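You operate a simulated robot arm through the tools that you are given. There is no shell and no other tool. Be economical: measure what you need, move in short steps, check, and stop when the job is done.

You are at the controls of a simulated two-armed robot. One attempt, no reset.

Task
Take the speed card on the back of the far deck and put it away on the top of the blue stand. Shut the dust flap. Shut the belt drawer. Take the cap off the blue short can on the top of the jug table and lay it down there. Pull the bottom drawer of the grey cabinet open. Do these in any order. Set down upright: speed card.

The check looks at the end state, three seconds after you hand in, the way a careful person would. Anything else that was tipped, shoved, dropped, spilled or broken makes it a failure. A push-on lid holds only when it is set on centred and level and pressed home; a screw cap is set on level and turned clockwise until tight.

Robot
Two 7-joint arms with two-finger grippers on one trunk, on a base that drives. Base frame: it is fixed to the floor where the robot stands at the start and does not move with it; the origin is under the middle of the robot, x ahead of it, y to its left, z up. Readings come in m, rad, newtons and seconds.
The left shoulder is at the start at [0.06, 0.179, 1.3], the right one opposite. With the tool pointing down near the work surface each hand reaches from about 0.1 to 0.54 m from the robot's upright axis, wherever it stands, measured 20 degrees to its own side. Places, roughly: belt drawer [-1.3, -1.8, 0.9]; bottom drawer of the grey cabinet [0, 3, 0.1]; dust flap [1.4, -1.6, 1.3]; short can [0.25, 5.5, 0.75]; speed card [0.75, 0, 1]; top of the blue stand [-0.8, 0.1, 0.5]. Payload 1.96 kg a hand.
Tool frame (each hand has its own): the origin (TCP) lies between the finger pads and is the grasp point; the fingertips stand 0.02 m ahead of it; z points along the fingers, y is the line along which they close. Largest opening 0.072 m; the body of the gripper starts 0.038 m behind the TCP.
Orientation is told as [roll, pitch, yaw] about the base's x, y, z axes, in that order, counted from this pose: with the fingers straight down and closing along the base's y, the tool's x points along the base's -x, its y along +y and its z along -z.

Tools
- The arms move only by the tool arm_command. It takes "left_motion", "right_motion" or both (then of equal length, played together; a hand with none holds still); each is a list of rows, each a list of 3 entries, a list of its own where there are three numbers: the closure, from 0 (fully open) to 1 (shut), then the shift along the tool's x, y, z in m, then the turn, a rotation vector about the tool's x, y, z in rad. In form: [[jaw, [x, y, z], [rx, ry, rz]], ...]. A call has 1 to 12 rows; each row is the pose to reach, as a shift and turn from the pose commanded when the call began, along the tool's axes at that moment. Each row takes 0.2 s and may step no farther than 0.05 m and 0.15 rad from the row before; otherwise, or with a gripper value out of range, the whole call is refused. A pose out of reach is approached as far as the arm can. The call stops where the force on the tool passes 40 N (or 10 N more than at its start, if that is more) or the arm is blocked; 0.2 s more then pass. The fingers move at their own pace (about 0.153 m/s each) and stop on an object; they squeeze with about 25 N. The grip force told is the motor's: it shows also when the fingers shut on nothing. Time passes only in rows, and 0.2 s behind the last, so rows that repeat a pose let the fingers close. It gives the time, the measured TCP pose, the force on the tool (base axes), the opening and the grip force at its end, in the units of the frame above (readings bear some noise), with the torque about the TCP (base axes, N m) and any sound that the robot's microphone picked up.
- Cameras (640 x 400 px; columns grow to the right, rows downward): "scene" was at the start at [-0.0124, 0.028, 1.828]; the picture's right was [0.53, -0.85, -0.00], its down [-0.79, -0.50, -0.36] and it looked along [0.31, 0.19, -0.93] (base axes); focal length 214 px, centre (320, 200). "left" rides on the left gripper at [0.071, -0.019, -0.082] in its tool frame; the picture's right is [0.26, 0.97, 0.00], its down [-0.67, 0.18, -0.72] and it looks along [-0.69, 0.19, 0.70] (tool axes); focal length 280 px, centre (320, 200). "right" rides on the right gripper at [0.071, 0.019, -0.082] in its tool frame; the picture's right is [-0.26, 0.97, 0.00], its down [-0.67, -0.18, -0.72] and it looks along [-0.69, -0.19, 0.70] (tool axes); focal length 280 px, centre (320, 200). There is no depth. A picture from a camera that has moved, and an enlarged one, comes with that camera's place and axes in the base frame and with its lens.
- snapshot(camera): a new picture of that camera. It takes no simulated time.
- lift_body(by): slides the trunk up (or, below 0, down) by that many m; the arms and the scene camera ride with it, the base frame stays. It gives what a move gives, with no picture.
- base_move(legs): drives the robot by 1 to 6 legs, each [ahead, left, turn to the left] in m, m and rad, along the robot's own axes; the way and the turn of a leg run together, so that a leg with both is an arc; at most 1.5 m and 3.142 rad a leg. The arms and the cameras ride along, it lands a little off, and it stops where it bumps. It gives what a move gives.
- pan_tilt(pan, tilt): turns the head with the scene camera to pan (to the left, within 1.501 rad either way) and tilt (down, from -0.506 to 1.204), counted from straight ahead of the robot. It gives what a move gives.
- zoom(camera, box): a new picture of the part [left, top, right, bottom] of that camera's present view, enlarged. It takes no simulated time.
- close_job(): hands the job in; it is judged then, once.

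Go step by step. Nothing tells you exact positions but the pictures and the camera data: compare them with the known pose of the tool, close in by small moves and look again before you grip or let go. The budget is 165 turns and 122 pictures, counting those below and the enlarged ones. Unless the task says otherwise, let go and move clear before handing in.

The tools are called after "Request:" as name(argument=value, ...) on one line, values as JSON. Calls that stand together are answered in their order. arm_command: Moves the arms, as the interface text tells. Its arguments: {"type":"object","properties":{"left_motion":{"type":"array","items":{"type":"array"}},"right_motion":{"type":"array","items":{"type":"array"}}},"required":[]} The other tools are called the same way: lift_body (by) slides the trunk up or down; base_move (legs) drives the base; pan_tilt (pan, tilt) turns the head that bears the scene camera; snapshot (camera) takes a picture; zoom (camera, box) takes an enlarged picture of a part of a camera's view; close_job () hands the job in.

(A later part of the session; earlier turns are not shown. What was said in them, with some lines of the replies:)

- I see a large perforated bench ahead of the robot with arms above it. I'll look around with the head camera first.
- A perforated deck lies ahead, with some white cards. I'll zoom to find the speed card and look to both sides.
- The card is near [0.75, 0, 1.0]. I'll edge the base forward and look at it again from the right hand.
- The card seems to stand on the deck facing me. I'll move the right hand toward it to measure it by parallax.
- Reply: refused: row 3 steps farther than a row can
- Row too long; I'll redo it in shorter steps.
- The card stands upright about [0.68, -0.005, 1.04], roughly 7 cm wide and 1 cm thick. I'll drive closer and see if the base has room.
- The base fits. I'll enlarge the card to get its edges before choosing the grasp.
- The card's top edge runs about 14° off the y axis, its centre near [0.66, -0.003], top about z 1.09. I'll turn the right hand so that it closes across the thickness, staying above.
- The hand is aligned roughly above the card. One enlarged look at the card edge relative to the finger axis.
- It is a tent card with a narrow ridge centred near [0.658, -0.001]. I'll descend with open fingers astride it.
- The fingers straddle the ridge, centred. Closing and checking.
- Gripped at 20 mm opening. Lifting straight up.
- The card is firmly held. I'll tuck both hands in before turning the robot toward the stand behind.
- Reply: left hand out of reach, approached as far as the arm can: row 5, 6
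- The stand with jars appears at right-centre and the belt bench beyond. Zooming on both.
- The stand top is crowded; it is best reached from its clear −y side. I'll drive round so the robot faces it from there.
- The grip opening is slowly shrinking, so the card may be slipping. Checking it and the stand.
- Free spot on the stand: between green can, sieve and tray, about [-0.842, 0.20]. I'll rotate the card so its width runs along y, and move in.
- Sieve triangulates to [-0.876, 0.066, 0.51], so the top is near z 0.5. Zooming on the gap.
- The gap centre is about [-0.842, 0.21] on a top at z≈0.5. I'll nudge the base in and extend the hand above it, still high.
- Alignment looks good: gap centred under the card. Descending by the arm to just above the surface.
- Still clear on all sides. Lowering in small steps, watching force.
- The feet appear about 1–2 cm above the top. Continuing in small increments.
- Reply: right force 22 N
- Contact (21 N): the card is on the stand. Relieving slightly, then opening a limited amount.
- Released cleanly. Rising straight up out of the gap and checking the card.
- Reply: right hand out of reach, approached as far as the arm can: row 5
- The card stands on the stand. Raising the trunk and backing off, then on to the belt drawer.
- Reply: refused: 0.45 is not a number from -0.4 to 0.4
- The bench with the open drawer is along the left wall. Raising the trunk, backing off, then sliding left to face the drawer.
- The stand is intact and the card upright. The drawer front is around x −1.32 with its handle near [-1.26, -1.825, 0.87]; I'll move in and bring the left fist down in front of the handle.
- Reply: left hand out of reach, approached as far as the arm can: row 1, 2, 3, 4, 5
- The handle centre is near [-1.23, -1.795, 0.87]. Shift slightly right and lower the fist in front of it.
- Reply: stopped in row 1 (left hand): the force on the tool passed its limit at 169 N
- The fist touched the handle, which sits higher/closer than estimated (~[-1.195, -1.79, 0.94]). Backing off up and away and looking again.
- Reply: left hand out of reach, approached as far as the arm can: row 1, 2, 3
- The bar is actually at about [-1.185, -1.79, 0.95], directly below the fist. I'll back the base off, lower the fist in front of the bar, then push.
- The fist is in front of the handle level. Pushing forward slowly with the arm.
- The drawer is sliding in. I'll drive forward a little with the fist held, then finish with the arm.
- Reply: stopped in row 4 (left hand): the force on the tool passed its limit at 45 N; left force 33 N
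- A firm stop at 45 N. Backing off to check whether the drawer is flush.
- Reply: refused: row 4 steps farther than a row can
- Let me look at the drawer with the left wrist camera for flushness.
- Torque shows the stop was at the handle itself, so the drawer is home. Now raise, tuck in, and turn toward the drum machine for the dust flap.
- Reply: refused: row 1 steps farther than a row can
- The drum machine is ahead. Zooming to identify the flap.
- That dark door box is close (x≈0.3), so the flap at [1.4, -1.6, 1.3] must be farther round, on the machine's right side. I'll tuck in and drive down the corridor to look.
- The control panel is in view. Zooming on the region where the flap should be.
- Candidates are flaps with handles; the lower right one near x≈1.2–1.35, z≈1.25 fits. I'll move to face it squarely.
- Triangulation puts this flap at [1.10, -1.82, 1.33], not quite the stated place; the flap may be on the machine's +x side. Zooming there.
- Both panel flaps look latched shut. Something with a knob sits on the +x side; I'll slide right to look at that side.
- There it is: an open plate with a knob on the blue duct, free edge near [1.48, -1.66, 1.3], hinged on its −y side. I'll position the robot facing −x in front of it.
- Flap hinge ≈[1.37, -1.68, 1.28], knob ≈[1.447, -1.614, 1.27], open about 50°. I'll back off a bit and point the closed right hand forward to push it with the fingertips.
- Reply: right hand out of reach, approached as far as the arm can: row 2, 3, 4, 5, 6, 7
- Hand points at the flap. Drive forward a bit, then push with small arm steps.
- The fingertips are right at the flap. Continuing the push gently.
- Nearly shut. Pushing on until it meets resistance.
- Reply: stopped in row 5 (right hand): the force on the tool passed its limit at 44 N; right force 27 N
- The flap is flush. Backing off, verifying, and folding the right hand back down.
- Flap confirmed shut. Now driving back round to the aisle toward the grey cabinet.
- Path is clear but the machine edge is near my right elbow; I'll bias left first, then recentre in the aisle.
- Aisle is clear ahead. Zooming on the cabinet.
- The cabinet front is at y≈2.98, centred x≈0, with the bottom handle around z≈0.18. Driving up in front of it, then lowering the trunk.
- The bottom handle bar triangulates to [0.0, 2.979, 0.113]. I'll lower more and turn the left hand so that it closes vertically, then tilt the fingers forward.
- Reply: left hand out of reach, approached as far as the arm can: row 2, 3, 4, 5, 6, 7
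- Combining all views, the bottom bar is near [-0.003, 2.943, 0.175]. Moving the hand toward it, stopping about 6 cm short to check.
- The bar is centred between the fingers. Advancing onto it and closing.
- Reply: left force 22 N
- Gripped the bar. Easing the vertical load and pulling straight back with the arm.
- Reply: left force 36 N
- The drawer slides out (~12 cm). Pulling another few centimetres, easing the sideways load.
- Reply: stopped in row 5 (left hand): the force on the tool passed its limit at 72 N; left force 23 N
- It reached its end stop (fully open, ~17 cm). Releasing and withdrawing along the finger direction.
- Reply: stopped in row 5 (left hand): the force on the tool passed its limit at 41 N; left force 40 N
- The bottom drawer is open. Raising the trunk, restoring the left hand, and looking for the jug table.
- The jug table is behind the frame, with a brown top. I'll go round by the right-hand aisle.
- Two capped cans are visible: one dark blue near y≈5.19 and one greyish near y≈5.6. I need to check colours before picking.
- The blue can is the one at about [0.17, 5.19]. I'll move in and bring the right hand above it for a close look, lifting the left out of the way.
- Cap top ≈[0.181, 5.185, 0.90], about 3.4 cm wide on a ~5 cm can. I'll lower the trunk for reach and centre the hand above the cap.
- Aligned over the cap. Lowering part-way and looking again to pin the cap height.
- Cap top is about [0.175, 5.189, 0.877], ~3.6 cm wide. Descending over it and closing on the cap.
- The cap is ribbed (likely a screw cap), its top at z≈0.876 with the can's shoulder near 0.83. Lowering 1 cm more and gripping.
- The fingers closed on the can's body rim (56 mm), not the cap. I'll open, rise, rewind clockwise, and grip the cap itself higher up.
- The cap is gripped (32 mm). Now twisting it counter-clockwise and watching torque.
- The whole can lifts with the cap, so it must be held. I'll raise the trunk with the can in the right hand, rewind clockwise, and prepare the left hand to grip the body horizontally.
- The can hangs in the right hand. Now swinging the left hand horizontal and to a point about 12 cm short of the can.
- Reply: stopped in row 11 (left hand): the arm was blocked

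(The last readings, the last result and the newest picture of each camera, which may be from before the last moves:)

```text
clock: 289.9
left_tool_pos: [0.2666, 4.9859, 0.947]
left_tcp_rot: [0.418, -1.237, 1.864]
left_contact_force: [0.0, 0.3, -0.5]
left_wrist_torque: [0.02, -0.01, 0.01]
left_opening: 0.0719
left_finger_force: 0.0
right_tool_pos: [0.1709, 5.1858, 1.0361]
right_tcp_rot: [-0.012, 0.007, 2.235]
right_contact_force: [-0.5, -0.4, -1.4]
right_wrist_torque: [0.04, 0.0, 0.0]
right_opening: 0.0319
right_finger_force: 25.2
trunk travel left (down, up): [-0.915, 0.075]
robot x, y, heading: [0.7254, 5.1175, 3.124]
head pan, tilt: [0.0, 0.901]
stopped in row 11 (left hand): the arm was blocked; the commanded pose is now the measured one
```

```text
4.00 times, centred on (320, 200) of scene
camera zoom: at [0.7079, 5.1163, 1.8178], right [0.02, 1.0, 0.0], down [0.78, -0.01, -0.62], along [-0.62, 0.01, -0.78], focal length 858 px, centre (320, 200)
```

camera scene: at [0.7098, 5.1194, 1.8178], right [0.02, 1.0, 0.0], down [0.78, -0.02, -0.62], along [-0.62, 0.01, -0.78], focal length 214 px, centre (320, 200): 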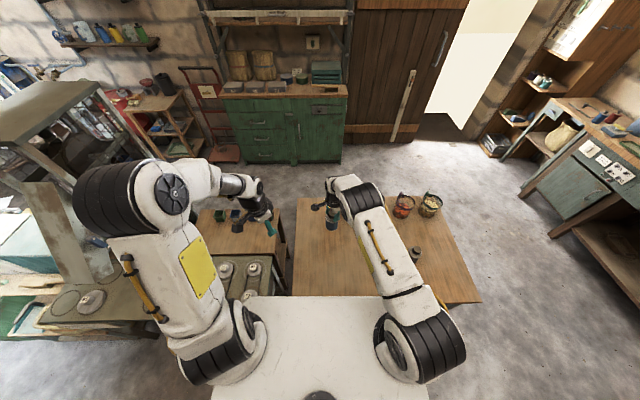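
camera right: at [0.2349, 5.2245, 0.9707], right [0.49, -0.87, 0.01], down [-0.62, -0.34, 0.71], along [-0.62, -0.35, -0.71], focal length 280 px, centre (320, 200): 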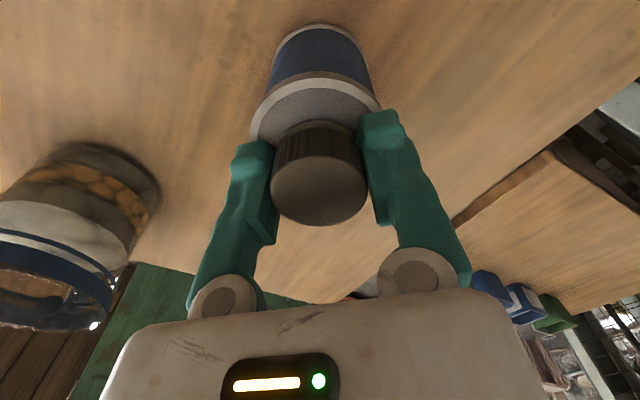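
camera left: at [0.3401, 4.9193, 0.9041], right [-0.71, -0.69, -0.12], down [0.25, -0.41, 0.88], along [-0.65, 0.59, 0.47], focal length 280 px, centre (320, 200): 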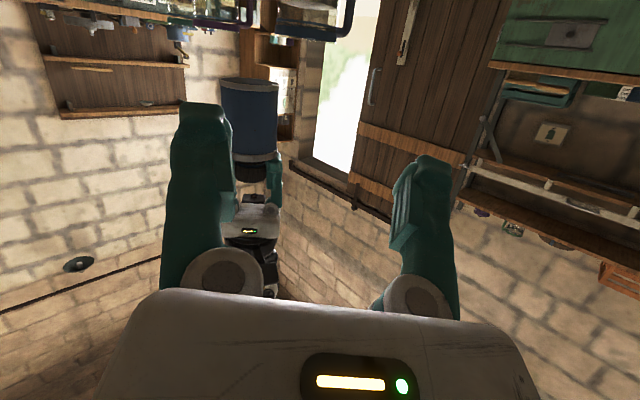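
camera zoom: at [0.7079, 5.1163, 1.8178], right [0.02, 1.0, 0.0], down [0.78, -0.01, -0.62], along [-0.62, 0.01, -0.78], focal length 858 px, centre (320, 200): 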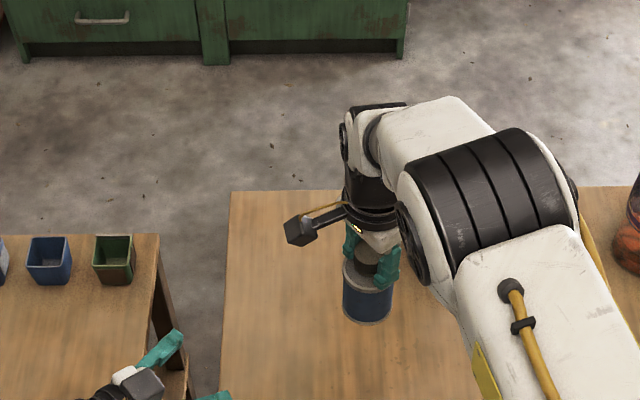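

The left arm folded to its limit. I'll swing it to point more along +y (arm more extended) while moving toward the can, and level its roll.

Request:
arm_command(left_motion=[[0, [-0.0135, 0, 0.019], [0.095, -0.007, 0.008]], [0, [-0.027, 0, 0.038], [0.19, -0.014, 0.016]], [0, [-0.0405, 0, 0.057], [0.285, -0.02, 0.025]], [0, [-0.054, 0, 0.076], [0.38, -0.027, 0.033]], [0, [-0.068, 0, 0.095], [0.475, -0.033, 0.042]], [0, [-0.081, 0, 0.113], [0.57, -0.04, 0.05]], [0, [-0.081, 0, 0.113], [0.57, -0.04, 0.05]]])

Request:
snapshot(camera="left")

```text
clock: 291.5
left_tool_pos: [0.1828, 5.0847, 0.993]
left_tcp_rot: [0.042, -1.269, 1.679]
left_contact_force: [-0.9, 0.6, -0.4]
left_wrist_torque: [-0.02, -0.02, -0.02]
left_opening: 0.0719
left_finger_force: 0.1
right_tool_pos: [0.1728, 5.188, 1.0378]
right_tcp_rot: [-0.009, 0.008, 2.236]
right_contact_force: [0.9, -0.9, -1.1]
right_wrist_torque: [0.0, -0.01, 0.01]
right_opening: 0.0318
right_finger_force: 25.2
trunk travel left (down, up): [-0.915, 0.075]
robot x, y, heading: [0.7261, 5.119, 3.12]
head pan, tilt: [0.0, 0.901]
```

```text
10 pictures are left
camera left: at [0.2168, 4.991, 0.9509], right [-0.95, -0.22, -0.24], down [-0.1, -0.5, 0.86], along [-0.31, 0.84, 0.45], focal length 280 px, centre (320, 200)
```

left: 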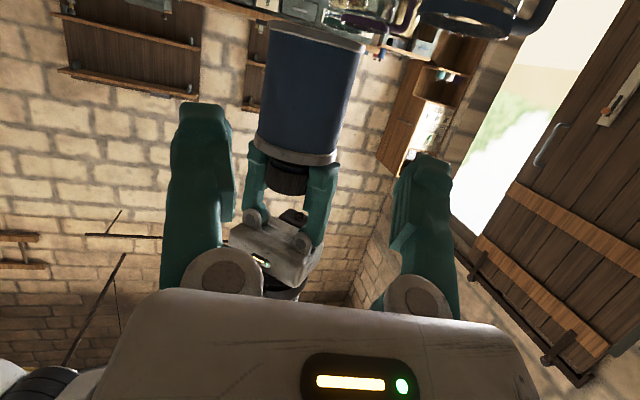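

The left hand is level and nearly lined up (can ~7 mm toward +x). Advancing around the can body.

Request:
arm_command(left_motion=[[0, [-0.004, -0.007, 0.03], [0, 0, 0]], [0, [-0.008, -0.007, 0.055], [0, 0, 0]], [0, [-0.008, -0.007, 0.075], [0, 0, 0]], [0, [-0.008, -0.007, 0.09], [0, 0, 0]], [0, [-0.008, -0.007, 0.1], [0, 0, 0]]])

Request:
snapshot(camera="left")

```text
clock: 292.2
left_tool_pos: [0.1509, 5.0586, 0.986]
left_tcp_rot: [0.062, -1.264, 1.836]
left_contact_force: [-0.3, -0.8, -0.3]
left_wrist_torque: [0.02, 0.01, -0.01]
left_opening: 0.0721
left_finger_force: 0.0
right_tool_pos: [0.1731, 5.1872, 1.0372]
right_tcp_rot: [-0.011, 0.009, 2.235]
right_contact_force: [-0.2, -0.6, -2.5]
right_wrist_torque: [0.03, 0.02, -0.01]
right_opening: 0.0318
right_finger_force: 24.9
trunk travel left (down, up): [-0.915, 0.075]
robot x, y, heading: [0.7257, 5.1236, 3.123]
head pan, tilt: [0.0, 0.901]
stopped in row 3 (left hand): the arm was blocked; the commanded pose is now the measured one
```

```text
9 pictures are left
camera left: at [0.199, 4.9714, 0.9429], right [-0.9, -0.38, -0.23], down [-0.01, -0.51, 0.86], along [-0.45, 0.77, 0.45], focal length 280 px, centre (320, 200)
```

left: 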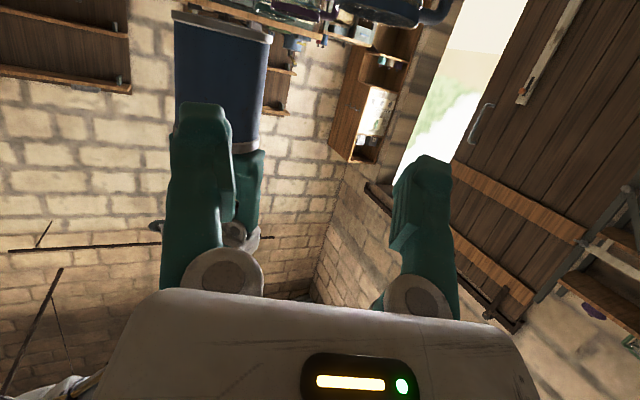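

The wrist bend is limiting. I'll yaw the left hand a bit more forward, realign, and approach along that direction.

Request:
arm_command(left_motion=[[0, [-0.006, -0.024, 0.002], [-0.071, 0.001, -0.023]], [0, [-0.012, -0.047, 0.004], [-0.142, 0.002, -0.046]], [0, [-0.018, -0.07, 0.006], [-0.213, 0.004, -0.069]], [0, [-0.024, -0.094, 0.008], [-0.284, 0.005, -0.0915]], [0, [-0.0235, -0.087, 0.032], [-0.284, 0.005, -0.0915]], [0, [-0.023, -0.08, 0.056], [-0.284, 0.005, -0.0915]]])

Request:
snapshot(camera="left")

```text
clock: 293.6
left_tool_pos: [0.2076, 5.1466, 0.991]
left_tcp_rot: [0.042, -1.263, 2.149]
left_contact_force: [0.1, 1.1, -0.2]
left_wrist_torque: [0.01, 0.02, 0.03]
left_opening: 0.072
left_finger_force: 0.0
right_tool_pos: [0.1714, 5.1892, 1.0372]
right_tcp_rot: [-0.008, 0.007, 2.236]
right_contact_force: [0.8, 0.3, -1.5]
right_wrist_torque: [0.01, 0.01, 0.0]
right_opening: 0.0315
right_finger_force: 25.2
trunk travel left (down, up): [-0.915, 0.075]
robot x, y, heading: [0.7236, 5.1185, 3.124]
head pan, tilt: [0.0, 0.901]
```

```text
8 pictures are left
camera left: at [0.2811, 5.077, 0.9488], right [-0.74, -0.62, -0.24], down [0.14, -0.49, 0.86], along [-0.65, 0.61, 0.45], focal length 280 px, centre (320, 200)
```

left: 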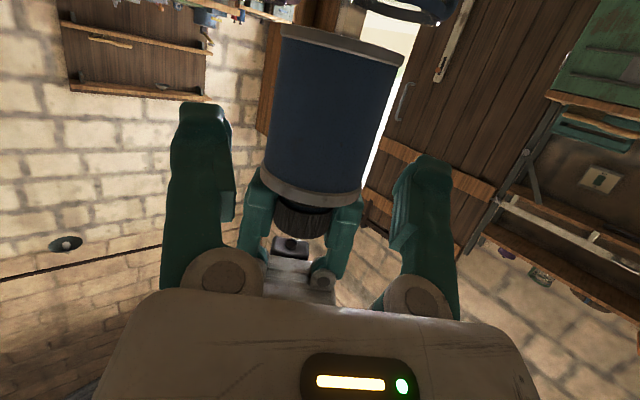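

Well centred. Advancing 5 cm and closing the left fingers on the can's body.

Request:
arm_command(left_motion=[[0, [0, 0.002, 0.02], [0, 0, 0]], [0, [0, 0.002, 0.038], [0, 0, 0]], [0, [0, 0.002, 0.052], [0, 0, 0]], [0.2, [0, 0.002, 0.052], [0, 0, 0]], [0.4, [0, 0.002, 0.052], [0, 0, 0]], [1, [0, 0.002, 0.052], [0, 0, 0]], [1, [0, 0.002, 0.052], [0, 0, 0]]])

```text
clock: 294.3
left_tool_pos: [0.1419, 5.0486, 0.9845]
left_tcp_rot: [0.167, -1.249, 2.249]
left_contact_force: [0.4, -0.4, 0.5]
left_wrist_torque: [-0.02, 0.01, 0.0]
left_opening: 0.0718
left_finger_force: 0.1
right_tool_pos: [0.1728, 5.1867, 1.0375]
right_tcp_rot: [-0.01, 0.009, 2.234]
right_contact_force: [0.1, -0.5, -1.6]
right_wrist_torque: [0.01, -0.01, 0.01]
right_opening: 0.032
right_finger_force: 24.6
trunk travel left (down, up): [-0.915, 0.075]
robot x, y, heading: [0.7254, 5.1215, 3.119]
head pan, tilt: [0.0, 0.901]
stopped in row 3 (left hand): the arm was blocked; the commanded pose is now the measured one
```

The left arm blocks when reaching further, but the earlier pose 5 cm short was fine. I'll return there and instead bring the can to the left hand with the right arm.

Request:
arm_command(left_motion=[[0, [0, -0.03, -0.02], [0.055, 0, 0.007]], [0, [-0.003, -0.06, -0.035], [0.11, 0, 0.014]], [0, [-0.006, -0.09, -0.03], [0.165, 0, 0.022]], [0, [-0.009, -0.117, -0.015], [0.219, 0, 0.029]], [0, [-0.011, -0.117, 0.003], [0.219, 0, 0.029]]])

Request:
snapshot(camera="left")

```text
clock: 295.5
left_tool_pos: [0.2149, 5.144, 0.9878]
left_tcp_rot: [0.01, -1.248, 2.175]
left_contact_force: [-0.7, 1.1, -0.1]
left_wrist_torque: [0.0, -0.01, -0.01]
left_opening: 0.0718
left_finger_force: 0.1
right_tool_pos: [0.1726, 5.1883, 1.0375]
right_tcp_rot: [-0.009, 0.007, 2.236]
right_contact_force: [0.7, 0.4, -1.9]
right_wrist_torque: [-0.01, 0.01, -0.04]
right_opening: 0.0315
right_finger_force: 25.0
trunk travel left (down, up): [-0.915, 0.075]
robot x, y, heading: [0.7269, 5.1208, 3.125]
head pan, tilt: [0.0, 0.901]
```

```text
7 pictures are left
camera left: at [0.2878, 5.0758, 0.947], right [-0.74, -0.62, -0.25], down [0.12, -0.48, 0.87], along [-0.66, 0.61, 0.43], focal length 280 px, centre (320, 200)
```

left: 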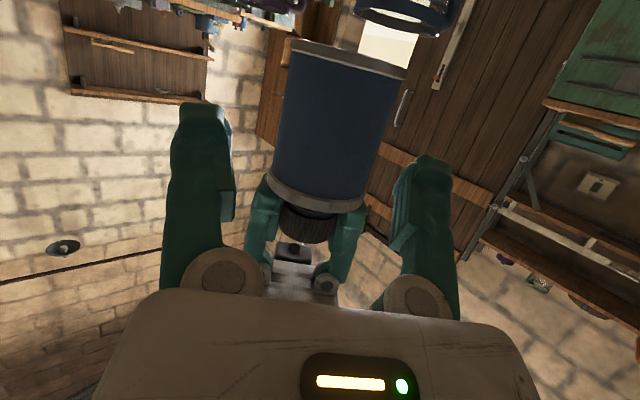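

The can needs to come ~[+0.038, −0.038]. Moving it in with the right arm and then closing the left fingers.

Request:
arm_command(right_motion=[[1, [0.0, -0.0093, 0], [0, 0, 0]], [1, [0.018, -0.0083, 0], [0, 0, 0]], [1, [0.036, -0.0075, 0], [0, 0, 0]], [1, [0.053, -0.0067, 0], [0, 0, 0]], [1, [0.053, -0.0067, 0], [0, 0, 0]], [1, [0.053, -0.0067, 0], [0, 0, 0]], [1, [0.053, -0.0067, 0], [0, 0, 0]], [1, [0.053, -0.0067, 0], [0, 0, 0]]], left_motion=[[0, [0, 0, 0], [0, 0, 0]], [0, [0, 0, 0], [0, 0, 0]], [0, [0, 0, 0], [0, 0, 0]], [0, [0, 0, 0], [0, 0, 0]], [0.1, [0, 0, 0], [0, 0, 0]], [0.3, [0, 0, 0], [0, 0, 0]], [1, [0, 0, 0], [0, 0, 0]], [1, [0, 0, 0], [0, 0, 0]]])

Request:
snapshot(camera="left")

```text
clock: 297.3
left_tool_pos: [0.216, 5.1453, 0.9876]
left_tcp_rot: [0.008, -1.248, 2.177]
left_contact_force: [2.1, 2.4, 2.4]
left_wrist_torque: [-0.02, 0.06, 0.0]
left_opening: 0.0581
left_finger_force: 25.2
right_tool_pos: [0.211, 5.1521, 1.0387]
right_tcp_rot: [-0.009, 0.007, 2.236]
right_contact_force: [-1.4, -1.4, -3.1]
right_wrist_torque: [-0.05, 0.09, -0.01]
right_opening: 0.0318
right_finger_force: 24.9
trunk travel left (down, up): [-0.915, 0.075]
robot x, y, heading: [0.7274, 5.1156, 3.122]
head pan, tilt: [0.0, 0.901]
```

```text
6 pictures are left
camera left: at [0.2882, 5.0765, 0.9473], right [-0.74, -0.62, -0.25], down [0.12, -0.48, 0.87], along [-0.66, 0.61, 0.43], focal length 280 px, centre (320, 200)
```

left: 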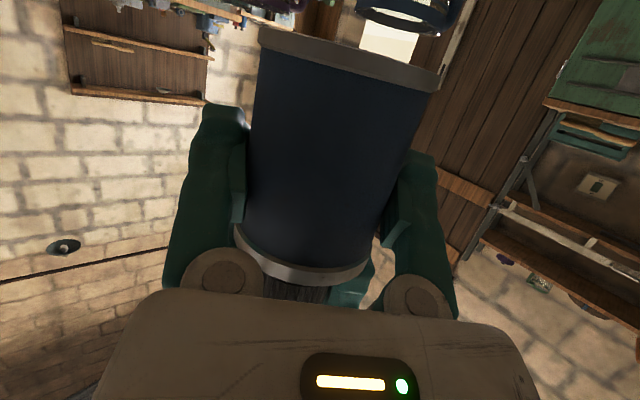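

Both hands hold the can. Now unscrewing with the right hand counter-clockwise.

Request:
arm_command(right_motion=[[1, [0, 0, 0], [0, 0, -0.14]], [1, [0, 0, 0], [0, 0, -0.28]], [1, [0, 0, 0], [0, 0, -0.42]], [1, [0, 0, 0], [0, 0, -0.56]], [1, [0, 0, 0], [0, 0, -0.7]]])

```text
clock: 298.5
left_tool_pos: [0.2156, 5.1451, 0.9879]
left_tcp_rot: [0.008, -1.248, 2.177]
left_contact_force: [11.0, -3.8, -10.4]
left_wrist_torque: [-0.14, 0.36, 0.19]
left_opening: 0.0568
left_finger_force: 25.1
right_tool_pos: [0.2099, 5.1506, 1.038]
right_tcp_rot: [-0.001, 0.01, 2.939]
right_contact_force: [-10.5, 3.3, 9.6]
right_wrist_torque: [0.18, 0.15, -0.25]
right_opening: 0.032
right_finger_force: 25.0
trunk travel left (down, up): [-0.915, 0.075]
robot x, y, heading: [0.7234, 5.1201, 3.118]
head pan, tilt: [0.0, 0.901]
```

There is resisting torque and the cap pushes upward (thread rising). Continuing, letting the hand rise a little.

Request:
arm_command(right_motion=[[1, [0, 0, -0.001], [0, 0, -0.14]], [1, [0, 0, -0.0015], [0, 0, -0.28]], [1, [0, 0, -0.002], [0, 0, -0.42]], [1, [0, 0, -0.002], [0, 0, -0.56]], [1, [0, 0, -0.0025], [0, 0, -0.7]], [1, [0, 0, -0.003], [0, 0, -0.84]], [1, [0, 0, -0.003], [0, 0, -0.96]]])

```text
clock: 300.1
left_tool_pos: [0.2153, 5.1451, 0.9883]
left_tcp_rot: [0.01, -1.249, 2.175]
left_contact_force: [12.8, -0.7, 21.5]
left_wrist_torque: [0.19, 0.16, -0.07]
left_opening: 0.0569
left_finger_force: 24.9
right_tool_pos: [0.2106, 5.151, 1.0414]
right_tcp_rot: [0.008, 0.01, -2.385]
right_contact_force: [-11.9, 1.6, -23.7]
right_wrist_torque: [-0.06, 0.55, 0.02]
right_opening: 0.0315
right_finger_force: 25.3
trunk travel left (down, up): [-0.915, 0.075]
robot x, y, heading: [0.7265, 5.1224, 3.123]
head pan, tilt: [0.0, 0.901]
```

Still threaded after ~95°. Relaxing, opening, rewinding, and regripping for another stroke.

Request:
arm_command(right_motion=[[1, [0, 0, 0.002], [0, 0, 0]], [0.35, [0, 0, 0.002], [0, 0, 0]], [0.35, [0, 0, 0.002], [0, 0, 0.148]], [0.35, [0, 0, 0.002], [0, 0, 0.296]], [0.35, [0, 0, 0.002], [0, 0, 0.444]], [0.35, [0, 0, 0.002], [0, 0, 0.592]], [0.35, [0, 0, 0.002], [0, 0, 0.74]], [0.35, [0, 0, 0.002], [0, 0, 0.888]], [0.35, [0, 0, 0.002], [0, 0, 1.036]], [0.35, [0, 0, 0.002], [0, 0, 1.184]], [0.35, [0, 0, 0.002], [0, 0, 1.332]], [0.35, [0, 0, 0.002], [0, 0, 1.48]]])

Request:
arm_command(right_motion=[[0.35, [0, 0, 0], [0, 0, 0.14]], [0.8, [0, 0, 0], [0, 0, 0.14]], [1, [0, 0, 0], [0, 0, 0.14]], [1, [0, 0, 0], [0, 0, 0.14]], [1, [0, 0, -0.0005], [0, 0, 0]], [1, [0, 0, -0.0005], [0, 0, -0.14]], [1, [0, 0, -0.001], [0, 0, -0.28]], [1, [0, 0, -0.001], [0, 0, -0.42]], [1, [0, 0, -0.0015], [0, 0, -0.56]], [1, [0, 0, -0.0015], [0, 0, -0.7]], [1, [0, 0, -0.002], [0, 0, -0.84]], [1, [0, 0, -0.002], [0, 0, -0.98]]])

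Request:
snapshot(camera="right")

```text
clock: 302.7
left_tool_pos: [0.2137, 5.1453, 0.9881]
left_tcp_rot: [0.009, -1.249, 2.177]
left_contact_force: [-0.4, -0.6, -0.1]
left_wrist_torque: [0.02, -0.05, -0.03]
left_opening: 0.0568
left_finger_force: 25.5
right_tool_pos: [0.2103, 5.1514, 1.0379]
right_tcp_rot: [-0.01, 0.008, 2.412]
right_contact_force: [-0.1, 0.6, 0.1]
right_wrist_torque: [0.01, 0.0, 0.03]
right_opening: 0.0471
right_finger_force: 0.1
trunk travel left (down, up): [-0.915, 0.075]
robot x, y, heading: [0.7274, 5.121, 3.125]
head pan, tilt: [0.0, 0.901]
```

```text
clock: 305.3
left_tool_pos: [0.2152, 5.1461, 0.9892]
left_tcp_rot: [0.008, -1.249, 2.177]
left_contact_force: [12.2, -11.1, 20.4]
left_wrist_torque: [0.45, 0.26, -0.03]
left_opening: 0.0565
left_finger_force: 24.9
right_tool_pos: [0.2106, 5.1514, 1.0417]
right_tcp_rot: [0.0, 0.011, -2.886]
right_contact_force: [-12.4, 11.1, -22.1]
right_wrist_torque: [0.24, 0.49, 0.02]
right_opening: 0.0302
right_finger_force: 25.5
trunk travel left (down, up): [-0.915, 0.075]
robot x, y, heading: [0.7262, 5.1182, 3.124]
head pan, tilt: [0.0, 0.901]
```

```text
5 pictures are left
camera right: at [0.2828, 5.151, 1.1244], right [-0.01, -1.0, 0.0], down [-0.71, 0.01, 0.71], along [-0.71, 0.01, -0.71], focal length 280 px, centre (320, 200)
```

right: 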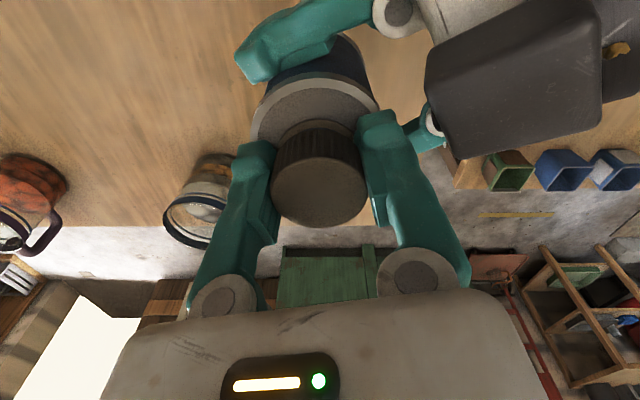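

Still threaded; torque is now low. Another two strokes, with less upward pull.

Request:
arm_command(right_motion=[[1, [0, 0, 0.002], [0, 0, -0.14]], [1, [0, 0, 0.002], [0, 0, -0.28]], [1, [0, 0, 0.002], [0, 0, -0.42]], [1, [0, 0, 0.002], [0, 0, -0.5]]])

Request:
arm_command(right_motion=[[0.35, [0, 0, 0], [0, 0, 0]], [0.35, [0, 0, 0], [0, 0, 0.148]], [0.35, [0, 0, 0], [0, 0, 0.296]], [0.35, [0, 0, 0], [0, 0, 0.444]], [0.35, [0, 0, 0], [0, 0, 0.592]], [0.35, [0, 0, 0], [0, 0, 0.74]], [0.35, [0, 0, 0], [0, 0, 0.888]], [0.35, [0, 0, 0], [0, 0, 1.036]], [0.35, [0, 0, 0], [0, 0, 1.184]], [0.35, [0, 0, 0], [0, 0, 1.332]], [0.35, [0, 0, 0], [0, 0, 1.48]], [0.35, [0, 0, 0], [0, 0, 1.6]]])

Request:
arm_command(right_motion=[[0.8, [0, 0, 0], [0, 0, 0]], [1, [0, 0, 0], [0, 0, 0]], [1, [0, 0, 0], [0, 0, 0]], [1, [0, 0, 0], [0, 0, -0.14]], [1, [0, 0, 0], [0, 0, -0.28]], [1, [0, 0, 0], [0, 0, -0.42]], [1, [0, 0, 0], [0, 0, -0.56]], [1, [0, 0, 0], [0, 0, -0.7]], [1, [0, 0, 0], [0, 0, -0.84]], [1, [0, 0, 0], [0, 0, -0.98]], [1, [0, 0, 0], [0, 0, -1.12]], [1, [0, 0, 0], [0, 0, -1.26]]])

Request:
arm_command(right_motion=[[1, [0, 0, 0], [0, 0, -0.14]], [1, [0, 0, 0], [0, 0, -0.28]], [1, [0, 0, -0.001], [0, 0, -0.35]], [1, [0, 0, -0.003], [0, 0, -0.35]]])

```text
clock: 306.3
left_tool_pos: [0.2151, 5.145, 0.9884]
left_tcp_rot: [0.008, -1.249, 2.181]
left_contact_force: [-7.6, 0.4, -6.1]
left_wrist_torque: [-0.3, -0.47, 0.15]
left_opening: 0.0565
left_finger_force: 25.2
right_tool_pos: [0.2109, 5.149, 1.0391]
right_tcp_rot: [0.008, 0.008, -2.385]
right_contact_force: [6.6, -0.6, 6.5]
right_wrist_torque: [0.21, 0.04, -0.11]
right_opening: 0.0302
right_finger_force: 24.8
trunk travel left (down, up): [-0.915, 0.075]
robot x, y, heading: [0.7264, 5.1226, 3.121]
head pan, tilt: [0.0, 0.901]
```

```text
clock: 308.9
left_tool_pos: [0.2151, 5.1473, 0.9885]
left_tcp_rot: [0.009, -1.25, 2.177]
left_contact_force: [-0.5, -0.6, -0.1]
left_wrist_torque: [-0.01, 0.01, 0.02]
left_opening: 0.0565
left_finger_force: 24.9
right_tool_pos: [0.2104, 5.1508, 1.0382]
right_tcp_rot: [-0.01, 0.006, 2.292]
right_contact_force: [-0.1, -0.4, 0.5]
right_wrist_torque: [0.0, -0.02, -0.01]
right_opening: 0.0471
right_finger_force: 0.0
trunk travel left (down, up): [-0.915, 0.075]
robot x, y, heading: [0.7208, 5.1188, 3.118]
head pan, tilt: [0.0, 0.901]
```

```text
clock: 311.5
left_tool_pos: [0.2144, 5.1459, 0.9873]
left_tcp_rot: [0.009, -1.247, 2.179]
left_contact_force: [-2.1, -11.4, -6.6]
left_wrist_torque: [0.21, -0.21, 0.18]
left_opening: 0.0564
left_finger_force: 25.2
right_tool_pos: [0.2098, 5.151, 1.0383]
right_tcp_rot: [0.005, 0.013, -2.725]
right_contact_force: [1.5, 11.1, 7.3]
right_wrist_torque: [0.38, 0.06, -0.11]
right_opening: 0.0311
right_finger_force: 25.1
trunk travel left (down, up): [-0.915, 0.075]
robot x, y, heading: [0.7235, 5.1241, 3.118]
head pan, tilt: [0.0, 0.901]
```

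```text
clock: 312.5
left_tool_pos: [0.2137, 5.1465, 0.9885]
left_tcp_rot: [0.011, -1.251, 2.174]
left_contact_force: [2.4, -17.0, 12.5]
left_wrist_torque: [0.64, 0.36, 0.08]
left_opening: 0.0564
left_finger_force: 25.1
right_tool_pos: [0.2109, 5.1501, 1.0408]
right_tcp_rot: [0.006, 0.01, -2.378]
right_contact_force: [-1.9, 16.8, -13.1]
right_wrist_torque: [0.38, -0.19, 0.01]
right_opening: 0.0311
right_finger_force: 25.2
trunk travel left (down, up): [-0.915, 0.075]
robot x, y, heading: [0.7253, 5.1222, 3.116]
head pan, tilt: [0.0, 0.901]
```

Cap keeps pushing upward as it turns, so the thread is working. Another stroke, then a lift test.

Request:
arm_command(right_motion=[[0.35, [0, 0, 0.001], [0, 0, 0]], [0.35, [0, 0, 0.001], [0, 0, 0.148]], [0.35, [0, 0, 0.001], [0, 0, 0.296]], [0.35, [0, 0, 0.001], [0, 0, 0.444]], [0.35, [0, 0, 0.001], [0, 0, 0.592]], [0.35, [0, 0, 0.001], [0, 0, 0.74]], [0.35, [0, 0, 0.001], [0, 0, 0.888]], [0.35, [0, 0, 0.001], [0, 0, 1.036]], [0.35, [0, 0, 0.001], [0, 0, 1.184]], [0.35, [0, 0, 0.001], [0, 0, 1.332]], [0.35, [0, 0, 0.001], [0, 0, 1.48]], [0.35, [0, 0, 0.001], [0, 0, 1.62]]])

Request:
arm_command(right_motion=[[0.8, [0, 0, 0], [0, 0, 0]], [1, [0, 0, 0], [0, 0, 0]], [1, [0, 0, 0], [0, 0, 0]], [1, [0, 0, 0], [0, 0, -0.14]], [1, [0, 0, 0], [0, 0, -0.28]], [1, [0, 0, 0], [0, 0, -0.42]], [1, [0, 0, 0], [0, 0, -0.56]], [1, [0, 0, 0], [0, 0, -0.7]], [1, [0, 0, 0], [0, 0, -0.84]], [1, [0, 0, 0], [0, 0, -0.98]], [1, [0, 0, 0], [0, 0, -1.12]], [1, [0, 0, 0], [0, 0, -1.26]]])

Request:
arm_command(right_motion=[[1, [0, 0, 0], [0, 0, -0.14]], [1, [0, 0, 0], [0, 0, -0.28]], [1, [0, 0, -0.001], [0, 0, -0.35]], [1, [0, 0, -0.003], [0, 0, -0.35]], [1, [0, 0, -0.004], [0, 0, -0.35]]])

```text
clock: 315.1
left_tool_pos: [0.2149, 5.1451, 0.9878]
left_tcp_rot: [0.008, -1.25, 2.177]
left_contact_force: [0.2, -0.4, -0.6]
left_wrist_torque: [-0.04, 0.01, -0.01]
left_opening: 0.0566
left_finger_force: 25.5
right_tool_pos: [0.2112, 5.1507, 1.041]
right_tcp_rot: [-0.009, 0.006, 2.285]
right_contact_force: [0.1, 0.6, 0.4]
right_wrist_torque: [0.02, -0.04, -0.03]
right_opening: 0.047
right_finger_force: 0.0
trunk travel left (down, up): [-0.915, 0.075]
robot x, y, heading: [0.7237, 5.119, 3.121]
head pan, tilt: [0.0, 0.901]
```

```text
clock: 317.7
left_tool_pos: [0.215, 5.146, 0.9877]
left_tcp_rot: [0.008, -1.249, 2.177]
left_contact_force: [-2.4, -2.6, -0.8]
left_wrist_torque: [0.14, -0.13, 0.02]
left_opening: 0.0566
left_finger_force: 25.7
right_tool_pos: [0.2107, 5.1506, 1.042]
right_tcp_rot: [0.002, 0.009, -2.736]
right_contact_force: [1.6, 3.4, 0.3]
right_wrist_torque: [0.01, -0.03, -0.07]
right_opening: 0.0316
right_finger_force: 24.9
trunk travel left (down, up): [-0.915, 0.075]
robot x, y, heading: [0.7249, 5.1189, 3.121]
head pan, tilt: [0.0, 0.901]
```

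```text
clock: 318.9
left_tool_pos: [0.2153, 5.1478, 0.9878]
left_tcp_rot: [0.011, -1.248, 2.173]
left_contact_force: [-0.4, -0.3, -0.4]
left_wrist_torque: [0.03, 0.03, 0.02]
left_opening: 0.0564
left_finger_force: 25.2
right_tool_pos: [0.2113, 5.1505, 1.0458]
right_tcp_rot: [0.008, 0.007, -2.389]
right_contact_force: [0.3, 1.5, -1.5]
right_wrist_torque: [-0.01, -0.02, 0.04]
right_opening: 0.0318
right_finger_force: 25.1
trunk travel left (down, up): [-0.915, 0.075]
robot x, y, heading: [0.7266, 5.1235, 3.122]
head pan, tilt: [0.0, 0.901]
```

Forces dropped to near zero: the cap seems free. Lifting it clear and checking.

Request:
arm_command(right_motion=[[1, [0, 0, -0.005], [0, 0, 0]], [1, [0, 0, -0.015], [0, 0, 0]], [1, [0, 0, -0.035], [0, 0, 0]], [1, [0, 0, -0.06], [0, 0, 0]]])

Request:
snapshot(camera="right")

```text
clock: 319.9
left_tool_pos: [0.2159, 5.1464, 0.9885]
left_tcp_rot: [0.01, -1.249, 2.176]
left_contact_force: [0.9, -0.4, 0.3]
left_wrist_torque: [0.01, 0.0, -0.01]
left_opening: 0.0561
left_finger_force: 25.0
right_tool_pos: [0.2091, 5.1501, 1.1053]
right_tcp_rot: [0.007, 0.009, -2.388]
right_contact_force: [-1.0, 0.1, -0.1]
right_wrist_torque: [0.01, 0.01, 0.0]
right_opening: 0.0316
right_finger_force: 25.1
trunk travel left (down, up): [-0.915, 0.075]
robot x, y, heading: [0.7277, 5.1208, 3.123]
head pan, tilt: [0.0, 0.901]
```

```text
4 pictures are left
camera right: at [0.2735, 5.1854, 1.1884], right [0.47, -0.88, 0.01], down [-0.63, -0.33, 0.71], along [-0.62, -0.34, -0.71], focal length 280 px, centre (320, 200)
```

right: 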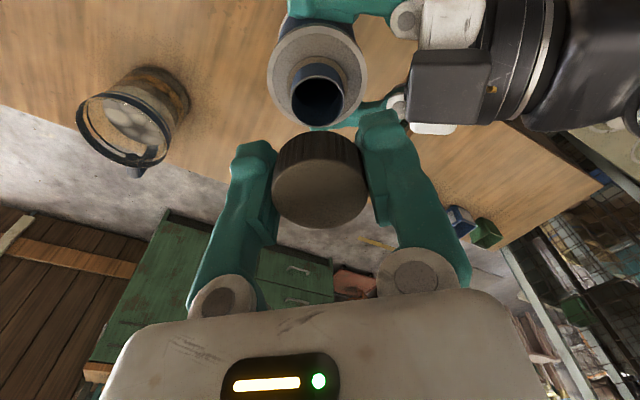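

The cap is off and the left hand holds the open can upright. I'll lay the cap on a free spot of the table near [0.33, 5.31].

Request:
arm_command(right_motion=[[1, [0.04, -0.007, 0], [0, 0, 0]], [1, [0.08, -0.014, 0], [0, 0, 0]], [1, [0.12, -0.021, 0], [0, 0, 0]], [1, [0.16, -0.028, 0.02], [0, 0, 0]], [1, [0.197, -0.0346, 0.05], [0, 0, 0]], [1, [0.197, -0.0346, 0.09], [0, 0, 0]], [1, [0.197, -0.0346, 0.13], [0, 0, 0]], [1, [0.197, -0.0346, 0.17], [0, 0, 0]], [1, [0.197, -0.0346, 0.21], [0, 0, 0]], [1, [0.197, -0.0346, 0.24], [0, 0, 0]]])

Request:
snapshot(camera="right")

```text
clock: 322.1
left_tool_pos: [0.2144, 5.147, 0.9885]
left_tcp_rot: [0.007, -1.247, 2.175]
left_contact_force: [-1.3, -0.2, -0.5]
left_wrist_torque: [-0.02, -0.02, 0.01]
left_opening: 0.0561
left_finger_force: 24.9
right_tool_pos: [0.3326, 5.3132, 0.8652]
right_tcp_rot: [0.006, 0.008, -2.388]
right_contact_force: [-0.8, 0.4, -0.3]
right_wrist_torque: [0.01, -0.02, 0.01]
right_opening: 0.0316
right_finger_force: 25.2
trunk travel left (down, up): [-0.915, 0.075]
robot x, y, heading: [0.7253, 5.1205, 3.12]
head pan, tilt: [0.0, 0.901]
```

```text
3 pictures are left
camera right: at [0.397, 5.3494, 0.9483], right [0.47, -0.88, 0.01], down [-0.63, -0.33, 0.71], along [-0.62, -0.34, -0.71], focal length 280 px, centre (320, 200)
```

right: 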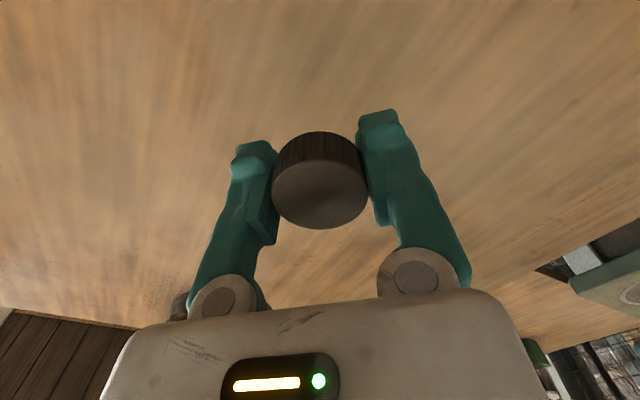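

Clear table below. Descending gently to contact.

Request:
arm_command(right_motion=[[1, [0, 0, 0.015], [0, 0, 0]], [1, [0, 0, 0.027], [0, 0, 0]], [1, [0, 0, 0.035], [0, 0, 0]], [1, [0, 0, 0.041], [0, 0, 0]], [1, [0, 0, 0.046], [0, 0, 0]]])

```text
clock: 323.3
left_tool_pos: [0.2147, 5.1462, 0.9881]
left_tcp_rot: [0.009, -1.25, 2.176]
left_contact_force: [0.0, 0.1, 0.2]
left_wrist_torque: [-0.01, -0.01, 0.01]
left_opening: 0.0564
left_finger_force: 25.2
right_tool_pos: [0.335, 5.3089, 0.819]
right_tcp_rot: [0.007, 0.009, -2.388]
right_contact_force: [-0.1, 0.7, -0.8]
right_wrist_torque: [0.02, -0.03, -0.02]
right_opening: 0.0316
right_finger_force: 25.2
trunk travel left (down, up): [-0.915, 0.075]
robot x, y, heading: [0.7262, 5.1223, 3.117]
head pan, tilt: [0.0, 0.901]
```

Request:
arm_command(right_motion=[[1, [0, 0, 0.004], [0, 0, 0]], [1, [0, 0, 0.008], [0, 0, 0]], [1, [0, 0, 0.011], [0, 0, 0]]])

```text
clock: 324.1
left_tool_pos: [0.2141, 5.1454, 0.9885]
left_tcp_rot: [0.007, -1.25, 2.177]
left_contact_force: [-0.2, -0.4, -0.2]
left_wrist_torque: [0.02, -0.02, -0.01]
left_opening: 0.0564
left_finger_force: 25.2
right_tool_pos: [0.3325, 5.3108, 0.81]
right_tcp_rot: [0.006, 0.01, -2.389]
right_contact_force: [-0.4, 0.0, 0.3]
right_wrist_torque: [0.02, -0.06, 0.0]
right_opening: 0.0314
right_finger_force: 25.2
trunk travel left (down, up): [-0.915, 0.075]
robot x, y, heading: [0.7271, 5.1205, 3.123]
head pan, tilt: [0.0, 0.901]
```

No contact yet at TCP z 0.81; continuing down in small steps.

Request:
arm_command(right_motion=[[1, [0, 0, 0.004], [0, 0, 0]], [1, [0, 0, 0.008], [0, 0, 0]], [1, [0, 0, 0.011], [0, 0, 0]]])

```text
clock: 324.9
left_tool_pos: [0.2164, 5.1456, 0.9886]
left_tcp_rot: [0.014, -1.251, 2.172]
left_contact_force: [0.4, -0.6, 0.5]
left_wrist_torque: [-0.07, -0.01, 0.05]
left_opening: 0.0565
left_finger_force: 24.9
right_tool_pos: [0.3343, 5.3116, 0.8001]
right_tcp_rot: [0.003, 0.005, -2.386]
right_contact_force: [1.5, 2.7, 23.7]
right_wrist_torque: [0.38, 0.28, -0.03]
right_opening: 0.0314
right_finger_force: 25.3
trunk travel left (down, up): [-0.915, 0.075]
robot x, y, heading: [0.7292, 5.1209, 3.119]
head pan, tilt: [0.0, 0.901]
```

Contact at z 0.80. Easing off, opening and rising.

Request:
arm_command(right_motion=[[1, [0, 0, -0.001], [0, 0, 0]], [0.8, [0, 0, -0.001], [0, 0, 0]], [0.4, [0, 0, -0.001], [0, 0, 0]], [0.2, [0, 0, -0.001], [0, 0, 0]], [0.2, [0, 0, -0.03], [0, 0, 0]], [0.2, [0, 0, -0.07], [0, 0, 0]], [0.2, [0, 0, -0.11], [0, 0, 0]], [0.2, [0, 0, -0.15], [0, 0, 0]], [0.1, [0, 0, -0.19], [0, 0, 0]], [0, [0, 0, -0.23], [0, 0, 0]], [0, [0, 0, -0.27], [0, 0, 0]], [0, [0, 0, -0.3], [0, 0, 0]]])

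```text
clock: 327.5
left_tool_pos: [0.2151, 5.1462, 0.9888]
left_tcp_rot: [0.01, -1.249, 2.174]
left_contact_force: [0.4, 0.0, -0.1]
left_wrist_torque: [-0.04, 0.02, 0.03]
left_opening: 0.0561
left_finger_force: 24.7
right_tool_pos: [0.3322, 5.3133, 1.0983]
right_tcp_rot: [0.008, 0.009, -2.387]
right_contact_force: [0.2, -0.6, -0.1]
right_wrist_torque: [-0.02, 0.04, 0.03]
right_opening: 0.0717
right_finger_force: 0.1
trunk travel left (down, up): [-0.915, 0.075]
robot x, y, heading: [0.7249, 5.1203, 3.119]
head pan, tilt: [0.0, 0.901]
```

Cap is laid down. Now the right hand returns above the can to take over its body, since the left hand's camera would hit the table if lowered.

Request:
arm_command(right_motion=[[0, [-0.0167, 0.0029, 0], [0, 0, 0.1432]], [0, [-0.0333, 0.0059, 0], [0, 0, 0.2864]], [0, [-0.05, 0.0088, 0], [0, 0, 0.4296]], [0, [-0.0667, 0.0118, 0], [0, 0, 0.5728]], [0, [-0.0833, 0.0147, 0], [0, 0, 0.716]], [0, [-0.1, 0.0177, 0], [0, 0, 0.8592]], [0, [-0.1167, 0.0206, 0], [0, 0, 1.0024]], [0, [-0.1333, 0.0235, 0], [0, 0, 1.1456]], [0, [-0.15, 0.0265, 0], [0, 0, 1.2888]], [0, [-0.1667, 0.0294, 0], [0, 0, 1.432]], [0, [-0.1833, 0.0324, 0], [0, 0, 1.5752]], [0, [-0.2, 0.0353, 0], [0, 0, 1.718]]])

Request:
snapshot(camera="right")

```text
clock: 330.1
left_tool_pos: [0.2138, 5.1464, 0.9882]
left_tcp_rot: [0.008, -1.25, 2.177]
left_contact_force: [-0.4, 0.2, 0.9]
left_wrist_torque: [-0.03, -0.03, -0.01]
left_opening: 0.0561
left_finger_force: 24.9
right_tool_pos: [0.2069, 5.1494, 1.0977]
right_tcp_rot: [-0.011, 0.005, 2.173]
right_contact_force: [0.4, 0.1, -0.1]
right_wrist_torque: [0.02, -0.03, 0.0]
right_opening: 0.0721
right_finger_force: 0.0
trunk travel left (down, up): [-0.915, 0.075]
robot x, y, heading: [0.7254, 5.1228, 3.12]
head pan, tilt: [0.0, 0.901]
```

```text
2 pictures are left
camera right: at [0.2297, 5.081, 1.1804], right [-0.94, -0.33, -0.01], down [-0.24, 0.66, 0.71], along [-0.23, 0.68, -0.7], focal length 280 px, centre (320, 200)
```

right: 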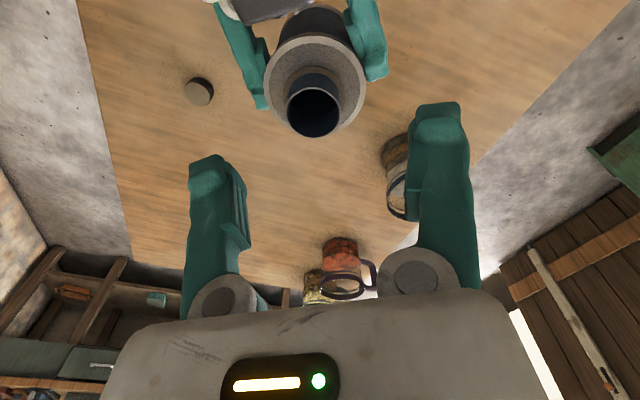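

The cap sits flat on the table and the can is centred. Lowering the right hand around the can's upper rim and gripping.

Request:
arm_command(right_motion=[[0, [0.0009, -0.0038, 0.03], [0, 0, 0]], [0, [0.0009, -0.0038, 0.055], [0, 0, 0]], [0, [0.0009, -0.0038, 0.068], [0, 0, 0]], [0, [0.0009, -0.0038, 0.0735], [0, 0, 0]], [0.3, [0.0009, -0.0038, 0.0735], [0, 0, 0]], [1, [0.0009, -0.0038, 0.0735], [0, 0, 0]], [1, [0.0009, -0.0038, 0.0735], [0, 0, 0]]])

```text
clock: 331.7
left_tool_pos: [0.2146, 5.1466, 0.988]
left_tcp_rot: [0.009, -1.25, 2.176]
left_contact_force: [2.3, 1.4, -0.6]
left_wrist_torque: [0.02, -0.01, 0.03]
left_opening: 0.0564
left_finger_force: 25.0
right_tool_pos: [0.2121, 5.1495, 1.0234]
right_tcp_rot: [-0.008, 0.006, 2.176]
right_contact_force: [-1.1, -2.0, 0.5]
right_wrist_torque: [-0.07, 0.05, -0.02]
right_opening: 0.0568
right_finger_force: 25.2
trunk travel left (down, up): [-0.915, 0.075]
robot x, y, heading: [0.7242, 5.1229, 3.122]
head pan, tilt: [0.0, 0.901]
```

Right hand has the rim (57 mm). Opening the left and withdrawing it straight back.

Request:
arm_command(left_motion=[[0.5, [0, 0, 0], [0, 0, 0]], [0, [0, 0, 0], [0, 0, 0]], [0, [0, 0, 0], [0, 0, 0]], [0, [0, 0, -0.02], [0, 0, 0]], [0, [0, 0, -0.05], [0, 0, 0]], [0, [0, 0, -0.08], [0, 0, 0]], [0, [0, 0, -0.11], [0, 0, 0]]])

```text
clock: 333.3
left_tool_pos: [0.2793, 5.0642, 1.0222]
left_tcp_rot: [0.004, -1.25, 2.178]
left_contact_force: [-0.4, -0.1, 0.6]
left_wrist_torque: [-0.04, -0.02, -0.01]
left_opening: 0.0718
left_finger_force: 0.0
right_tool_pos: [0.2138, 5.1496, 1.0242]
right_tcp_rot: [-0.009, 0.005, 2.176]
right_contact_force: [-0.4, 0.0, -0.1]
right_wrist_torque: [-0.01, -0.03, 0.01]
right_opening: 0.0568
right_finger_force: 25.2
trunk travel left (down, up): [-0.915, 0.075]
robot x, y, heading: [0.7287, 5.1202, 3.123]
head pan, tilt: [0.0, 0.901]
```

Moving the left hand further back and up so the right hand can descend freely.

Request:
arm_command(left_motion=[[0, [-0.025, 0, -0.02], [0, 0, 0]], [0, [-0.05, 0, -0.04], [0, 0, 0]], [0, [-0.075, 0, -0.06], [0, 0, 0]], [0, [-0.1, 0, -0.08], [0, 0, 0]], [0, [-0.13, 0, -0.09], [0, 0, 0]]])

```text
clock: 334.5
left_tool_pos: [0.3061, 5.023, 1.176]
left_tcp_rot: [0.009, -1.249, 2.179]
left_contact_force: [0.5, 0.1, 0.6]
left_wrist_torque: [-0.01, 0.0, 0.01]
left_opening: 0.0721
left_finger_force: 0.0
right_tool_pos: [0.2112, 5.1502, 1.0238]
right_tcp_rot: [-0.009, 0.007, 2.176]
right_contact_force: [-0.1, 0.0, 1.0]
right_wrist_torque: [0.0, 0.0, 0.01]
right_opening: 0.0566
right_finger_force: 25.2
trunk travel left (down, up): [-0.915, 0.075]
robot x, y, heading: [0.7226, 5.1204, 3.12]
head pan, tilt: [0.0, 0.901]
```

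Left is clear. Lowering the can with the right arm to just above the table.

Request:
arm_command(right_motion=[[1, [0, 0, 0.035], [0, 0, 0]], [1, [0, 0, 0.07], [0, 0, 0]], [1, [0, 0, 0.105], [0, 0, 0]], [1, [0, 0, 0.135], [0, 0, 0]], [1, [0, 0, 0.15], [0, 0, 0]], [1, [0, 0, 0.154], [0, 0, 0]]])

Request:
arm_command(right_motion=[[1, [0, 0, 0.002], [0, 0, 0]], [1, [0, 0, 0.004], [0, 0, 0]], [1, [0, 0, 0.006], [0, 0, 0]]])

```text
clock: 335.9
left_tool_pos: [0.3049, 5.0246, 1.1759]
left_tcp_rot: [0.006, -1.251, 2.177]
left_contact_force: [0.2, 0.1, 0.1]
left_wrist_torque: [-0.02, 0.0, 0.0]
left_opening: 0.0719
left_finger_force: 0.0
right_tool_pos: [0.215, 5.1501, 0.8689]
right_tcp_rot: [-0.01, 0.006, 2.176]
right_contact_force: [0.4, -0.1, 0.9]
right_wrist_torque: [-0.07, 0.02, 0.03]
right_opening: 0.0567
right_finger_force: 25.0
trunk travel left (down, up): [-0.915, 0.075]
robot x, y, heading: [0.732, 5.1221, 3.123]
head pan, tilt: [0.0, 0.901]
```

```text
clock: 336.7
left_tool_pos: [0.3062, 5.024, 1.1765]
left_tcp_rot: [0.01, -1.25, 2.176]
left_contact_force: [0.1, 0.4, 0.1]
left_wrist_torque: [-0.01, -0.03, -0.01]
left_opening: 0.0722
left_finger_force: 0.1
right_tool_pos: [0.2148, 5.1494, 0.8647]
right_tcp_rot: [-0.01, 0.007, 2.177]
right_contact_force: [-0.4, 0.0, 0.0]
right_wrist_torque: [-0.02, -0.02, 0.0]
right_opening: 0.0568
right_finger_force: 25.1
trunk travel left (down, up): [-0.915, 0.075]
robot x, y, heading: [0.7276, 5.1212, 3.122]
head pan, tilt: [0.0, 0.901]
```

No contact yet at 0.865; continuing in 2 mm steps.

Request:
arm_command(right_motion=[[1, [0, 0, 0.002], [0, 0, 0]], [1, [0, 0, 0.004], [0, 0, 0]], [1, [0, 0, 0.005], [0, 0, 0]]])

```text
clock: 337.5
left_tool_pos: [0.308, 5.0236, 1.1776]
left_tcp_rot: [0.014, -1.25, 2.171]
left_contact_force: [0.7, -0.5, 0.5]
left_wrist_torque: [0.0, 0.0, 0.01]
left_opening: 0.0721
left_finger_force: 0.1
right_tool_pos: [0.214, 5.1483, 0.8604]
right_tcp_rot: [-0.004, 0.003, 2.178]
right_contact_force: [-3.6, 1.0, 21.8]
right_wrist_torque: [0.06, 0.15, -0.02]
right_opening: 0.057
right_finger_force: 25.4
trunk travel left (down, up): [-0.915, 0.075]
robot x, y, heading: [0.7294, 5.1218, 3.119]
head pan, tilt: [0.0, 0.901]
```

The can is on the table. Easing, opening and rising clear.

Request:
arm_command(right_motion=[[1, [0, 0, -0.001], [0, 0, 0]], [0.6, [0, 0, -0.001], [0, 0, 0]], [0, [0, 0, -0.001], [0, 0, 0]], [0, [0, 0, -0.001], [0, 0, 0]], [0, [0, 0, -0.02], [0, 0, 0]], [0, [0, 0, -0.06], [0, 0, 0]], [0, [0, 0, -0.1], [0, 0, 0]], [0, [0, 0, -0.14], [0, 0, 0]], [0, [0, 0, -0.18], [0, 0, 0]], [0, [0, 0, -0.22], [0, 0, 0]]])

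Request:
base_move(legs=[[-0.2, 0, 0]])

Request:
snapshot(camera="scene")

```text
clock: 339.7
left_tool_pos: [0.3067, 5.0237, 1.1782]
left_tcp_rot: [0.01, -1.249, 2.174]
left_contact_force: [0.3, -0.9, 0.8]
left_wrist_torque: [0.02, 0.0, 0.02]
left_opening: 0.0721
left_finger_force: 0.0
right_tool_pos: [0.2129, 5.153, 1.0806]
right_tcp_rot: [-0.009, 0.005, 2.178]
right_contact_force: [-0.8, 0.8, 0.3]
right_wrist_torque: [-0.02, 0.0, 0.02]
right_opening: 0.0721
right_finger_force: 0.1
trunk travel left (down, up): [-0.915, 0.075]
robot x, y, heading: [0.728, 5.1211, 3.125]
head pan, tilt: [0.0, 0.901]
```

```text
clock: 341.3
left_tool_pos: [0.5062, 5.019, 1.1761]
left_tcp_rot: [0.006, -1.249, 2.181]
left_contact_force: [0.0, -0.3, 0.5]
left_wrist_torque: [-0.01, -0.01, -0.03]
left_opening: 0.072
left_finger_force: 0.0
right_tool_pos: [0.4127, 5.1477, 1.0786]
right_tcp_rot: [-0.011, 0.007, 2.179]
right_contact_force: [0.3, 0.4, -0.5]
right_wrist_torque: [-0.01, -0.04, -0.02]
right_opening: 0.0719
right_finger_force: 0.1
trunk travel left (down, up): [-0.915, 0.075]
robot x, y, heading: [0.9279, 5.1195, 3.126]
head pan, tilt: [0.0, 0.901]
```

```text
1 pictures are left
camera scene: at [0.9105, 5.1156, 1.8178], right [0.02, 1.0, 0.0], down [0.78, -0.01, -0.62], along [-0.62, 0.01, -0.78], focal length 214 px, centre (320, 200)
```

scene: 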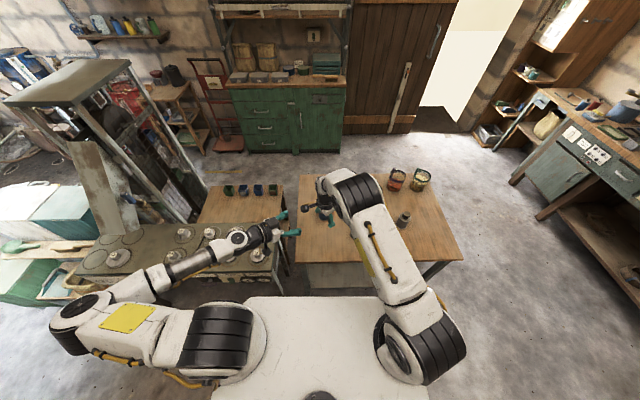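

Everything looks in order; one last enlarged look at the table.

Request:
zoom(camera="scene", box=[270, 160, 470, 290])

```text
3.08 times, centred on (370, 225) of scene
camera zoom: at [0.9105, 5.1156, 1.8178], right [0.02, 1.0, 0.0], down [0.78, -0.01, -0.62], along [-0.62, 0.01, -0.78], focal length 660 px, centre (166, 123)
```

zoom: 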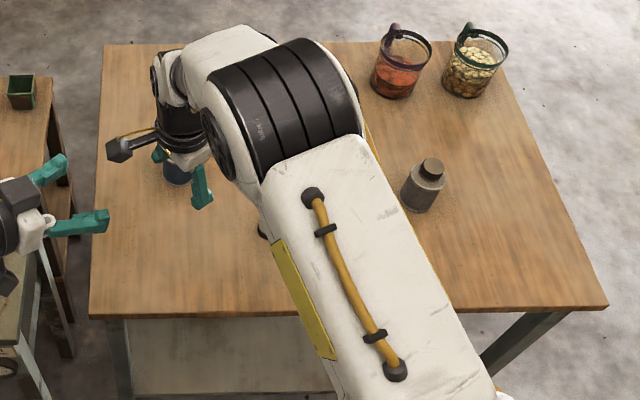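

The blue can stands upright without its cap, the cap lies on the table at about [0.33, 5.31], and both hands are open and clear, so I'm handing in.

Request:
close_job()

```text
The job is handed in.
```

All five tasks are done and the job is handed in:

- **Speed card:** it stands upright on the blue stand.
- **Dust flap:** it is shut; I checked it by camera.
- **Belt drawer:** I pushed it in until it stopped firmly. I judged it closed from that stop and the pictures.
- **Blue can's cap:** I unscrewed it and laid it on the jug table. The can is back upright there, about 5 cm from where it stood. I used the only blue can on the table, about 0.3 m from the position you gave. My last two pictures were partly blocked by the arm, so I did not get a full clear view of the can after setting it down.
- **Grey cabinet's bottom drawer:** it is open to its end stop, about 17 cm. My fingers caught on it briefly as I withdrew, but it still showed open afterwards.

While lining up on the belt drawer, the left hand pressed on its handle with a short spike of about 169 N. I saw no damage.
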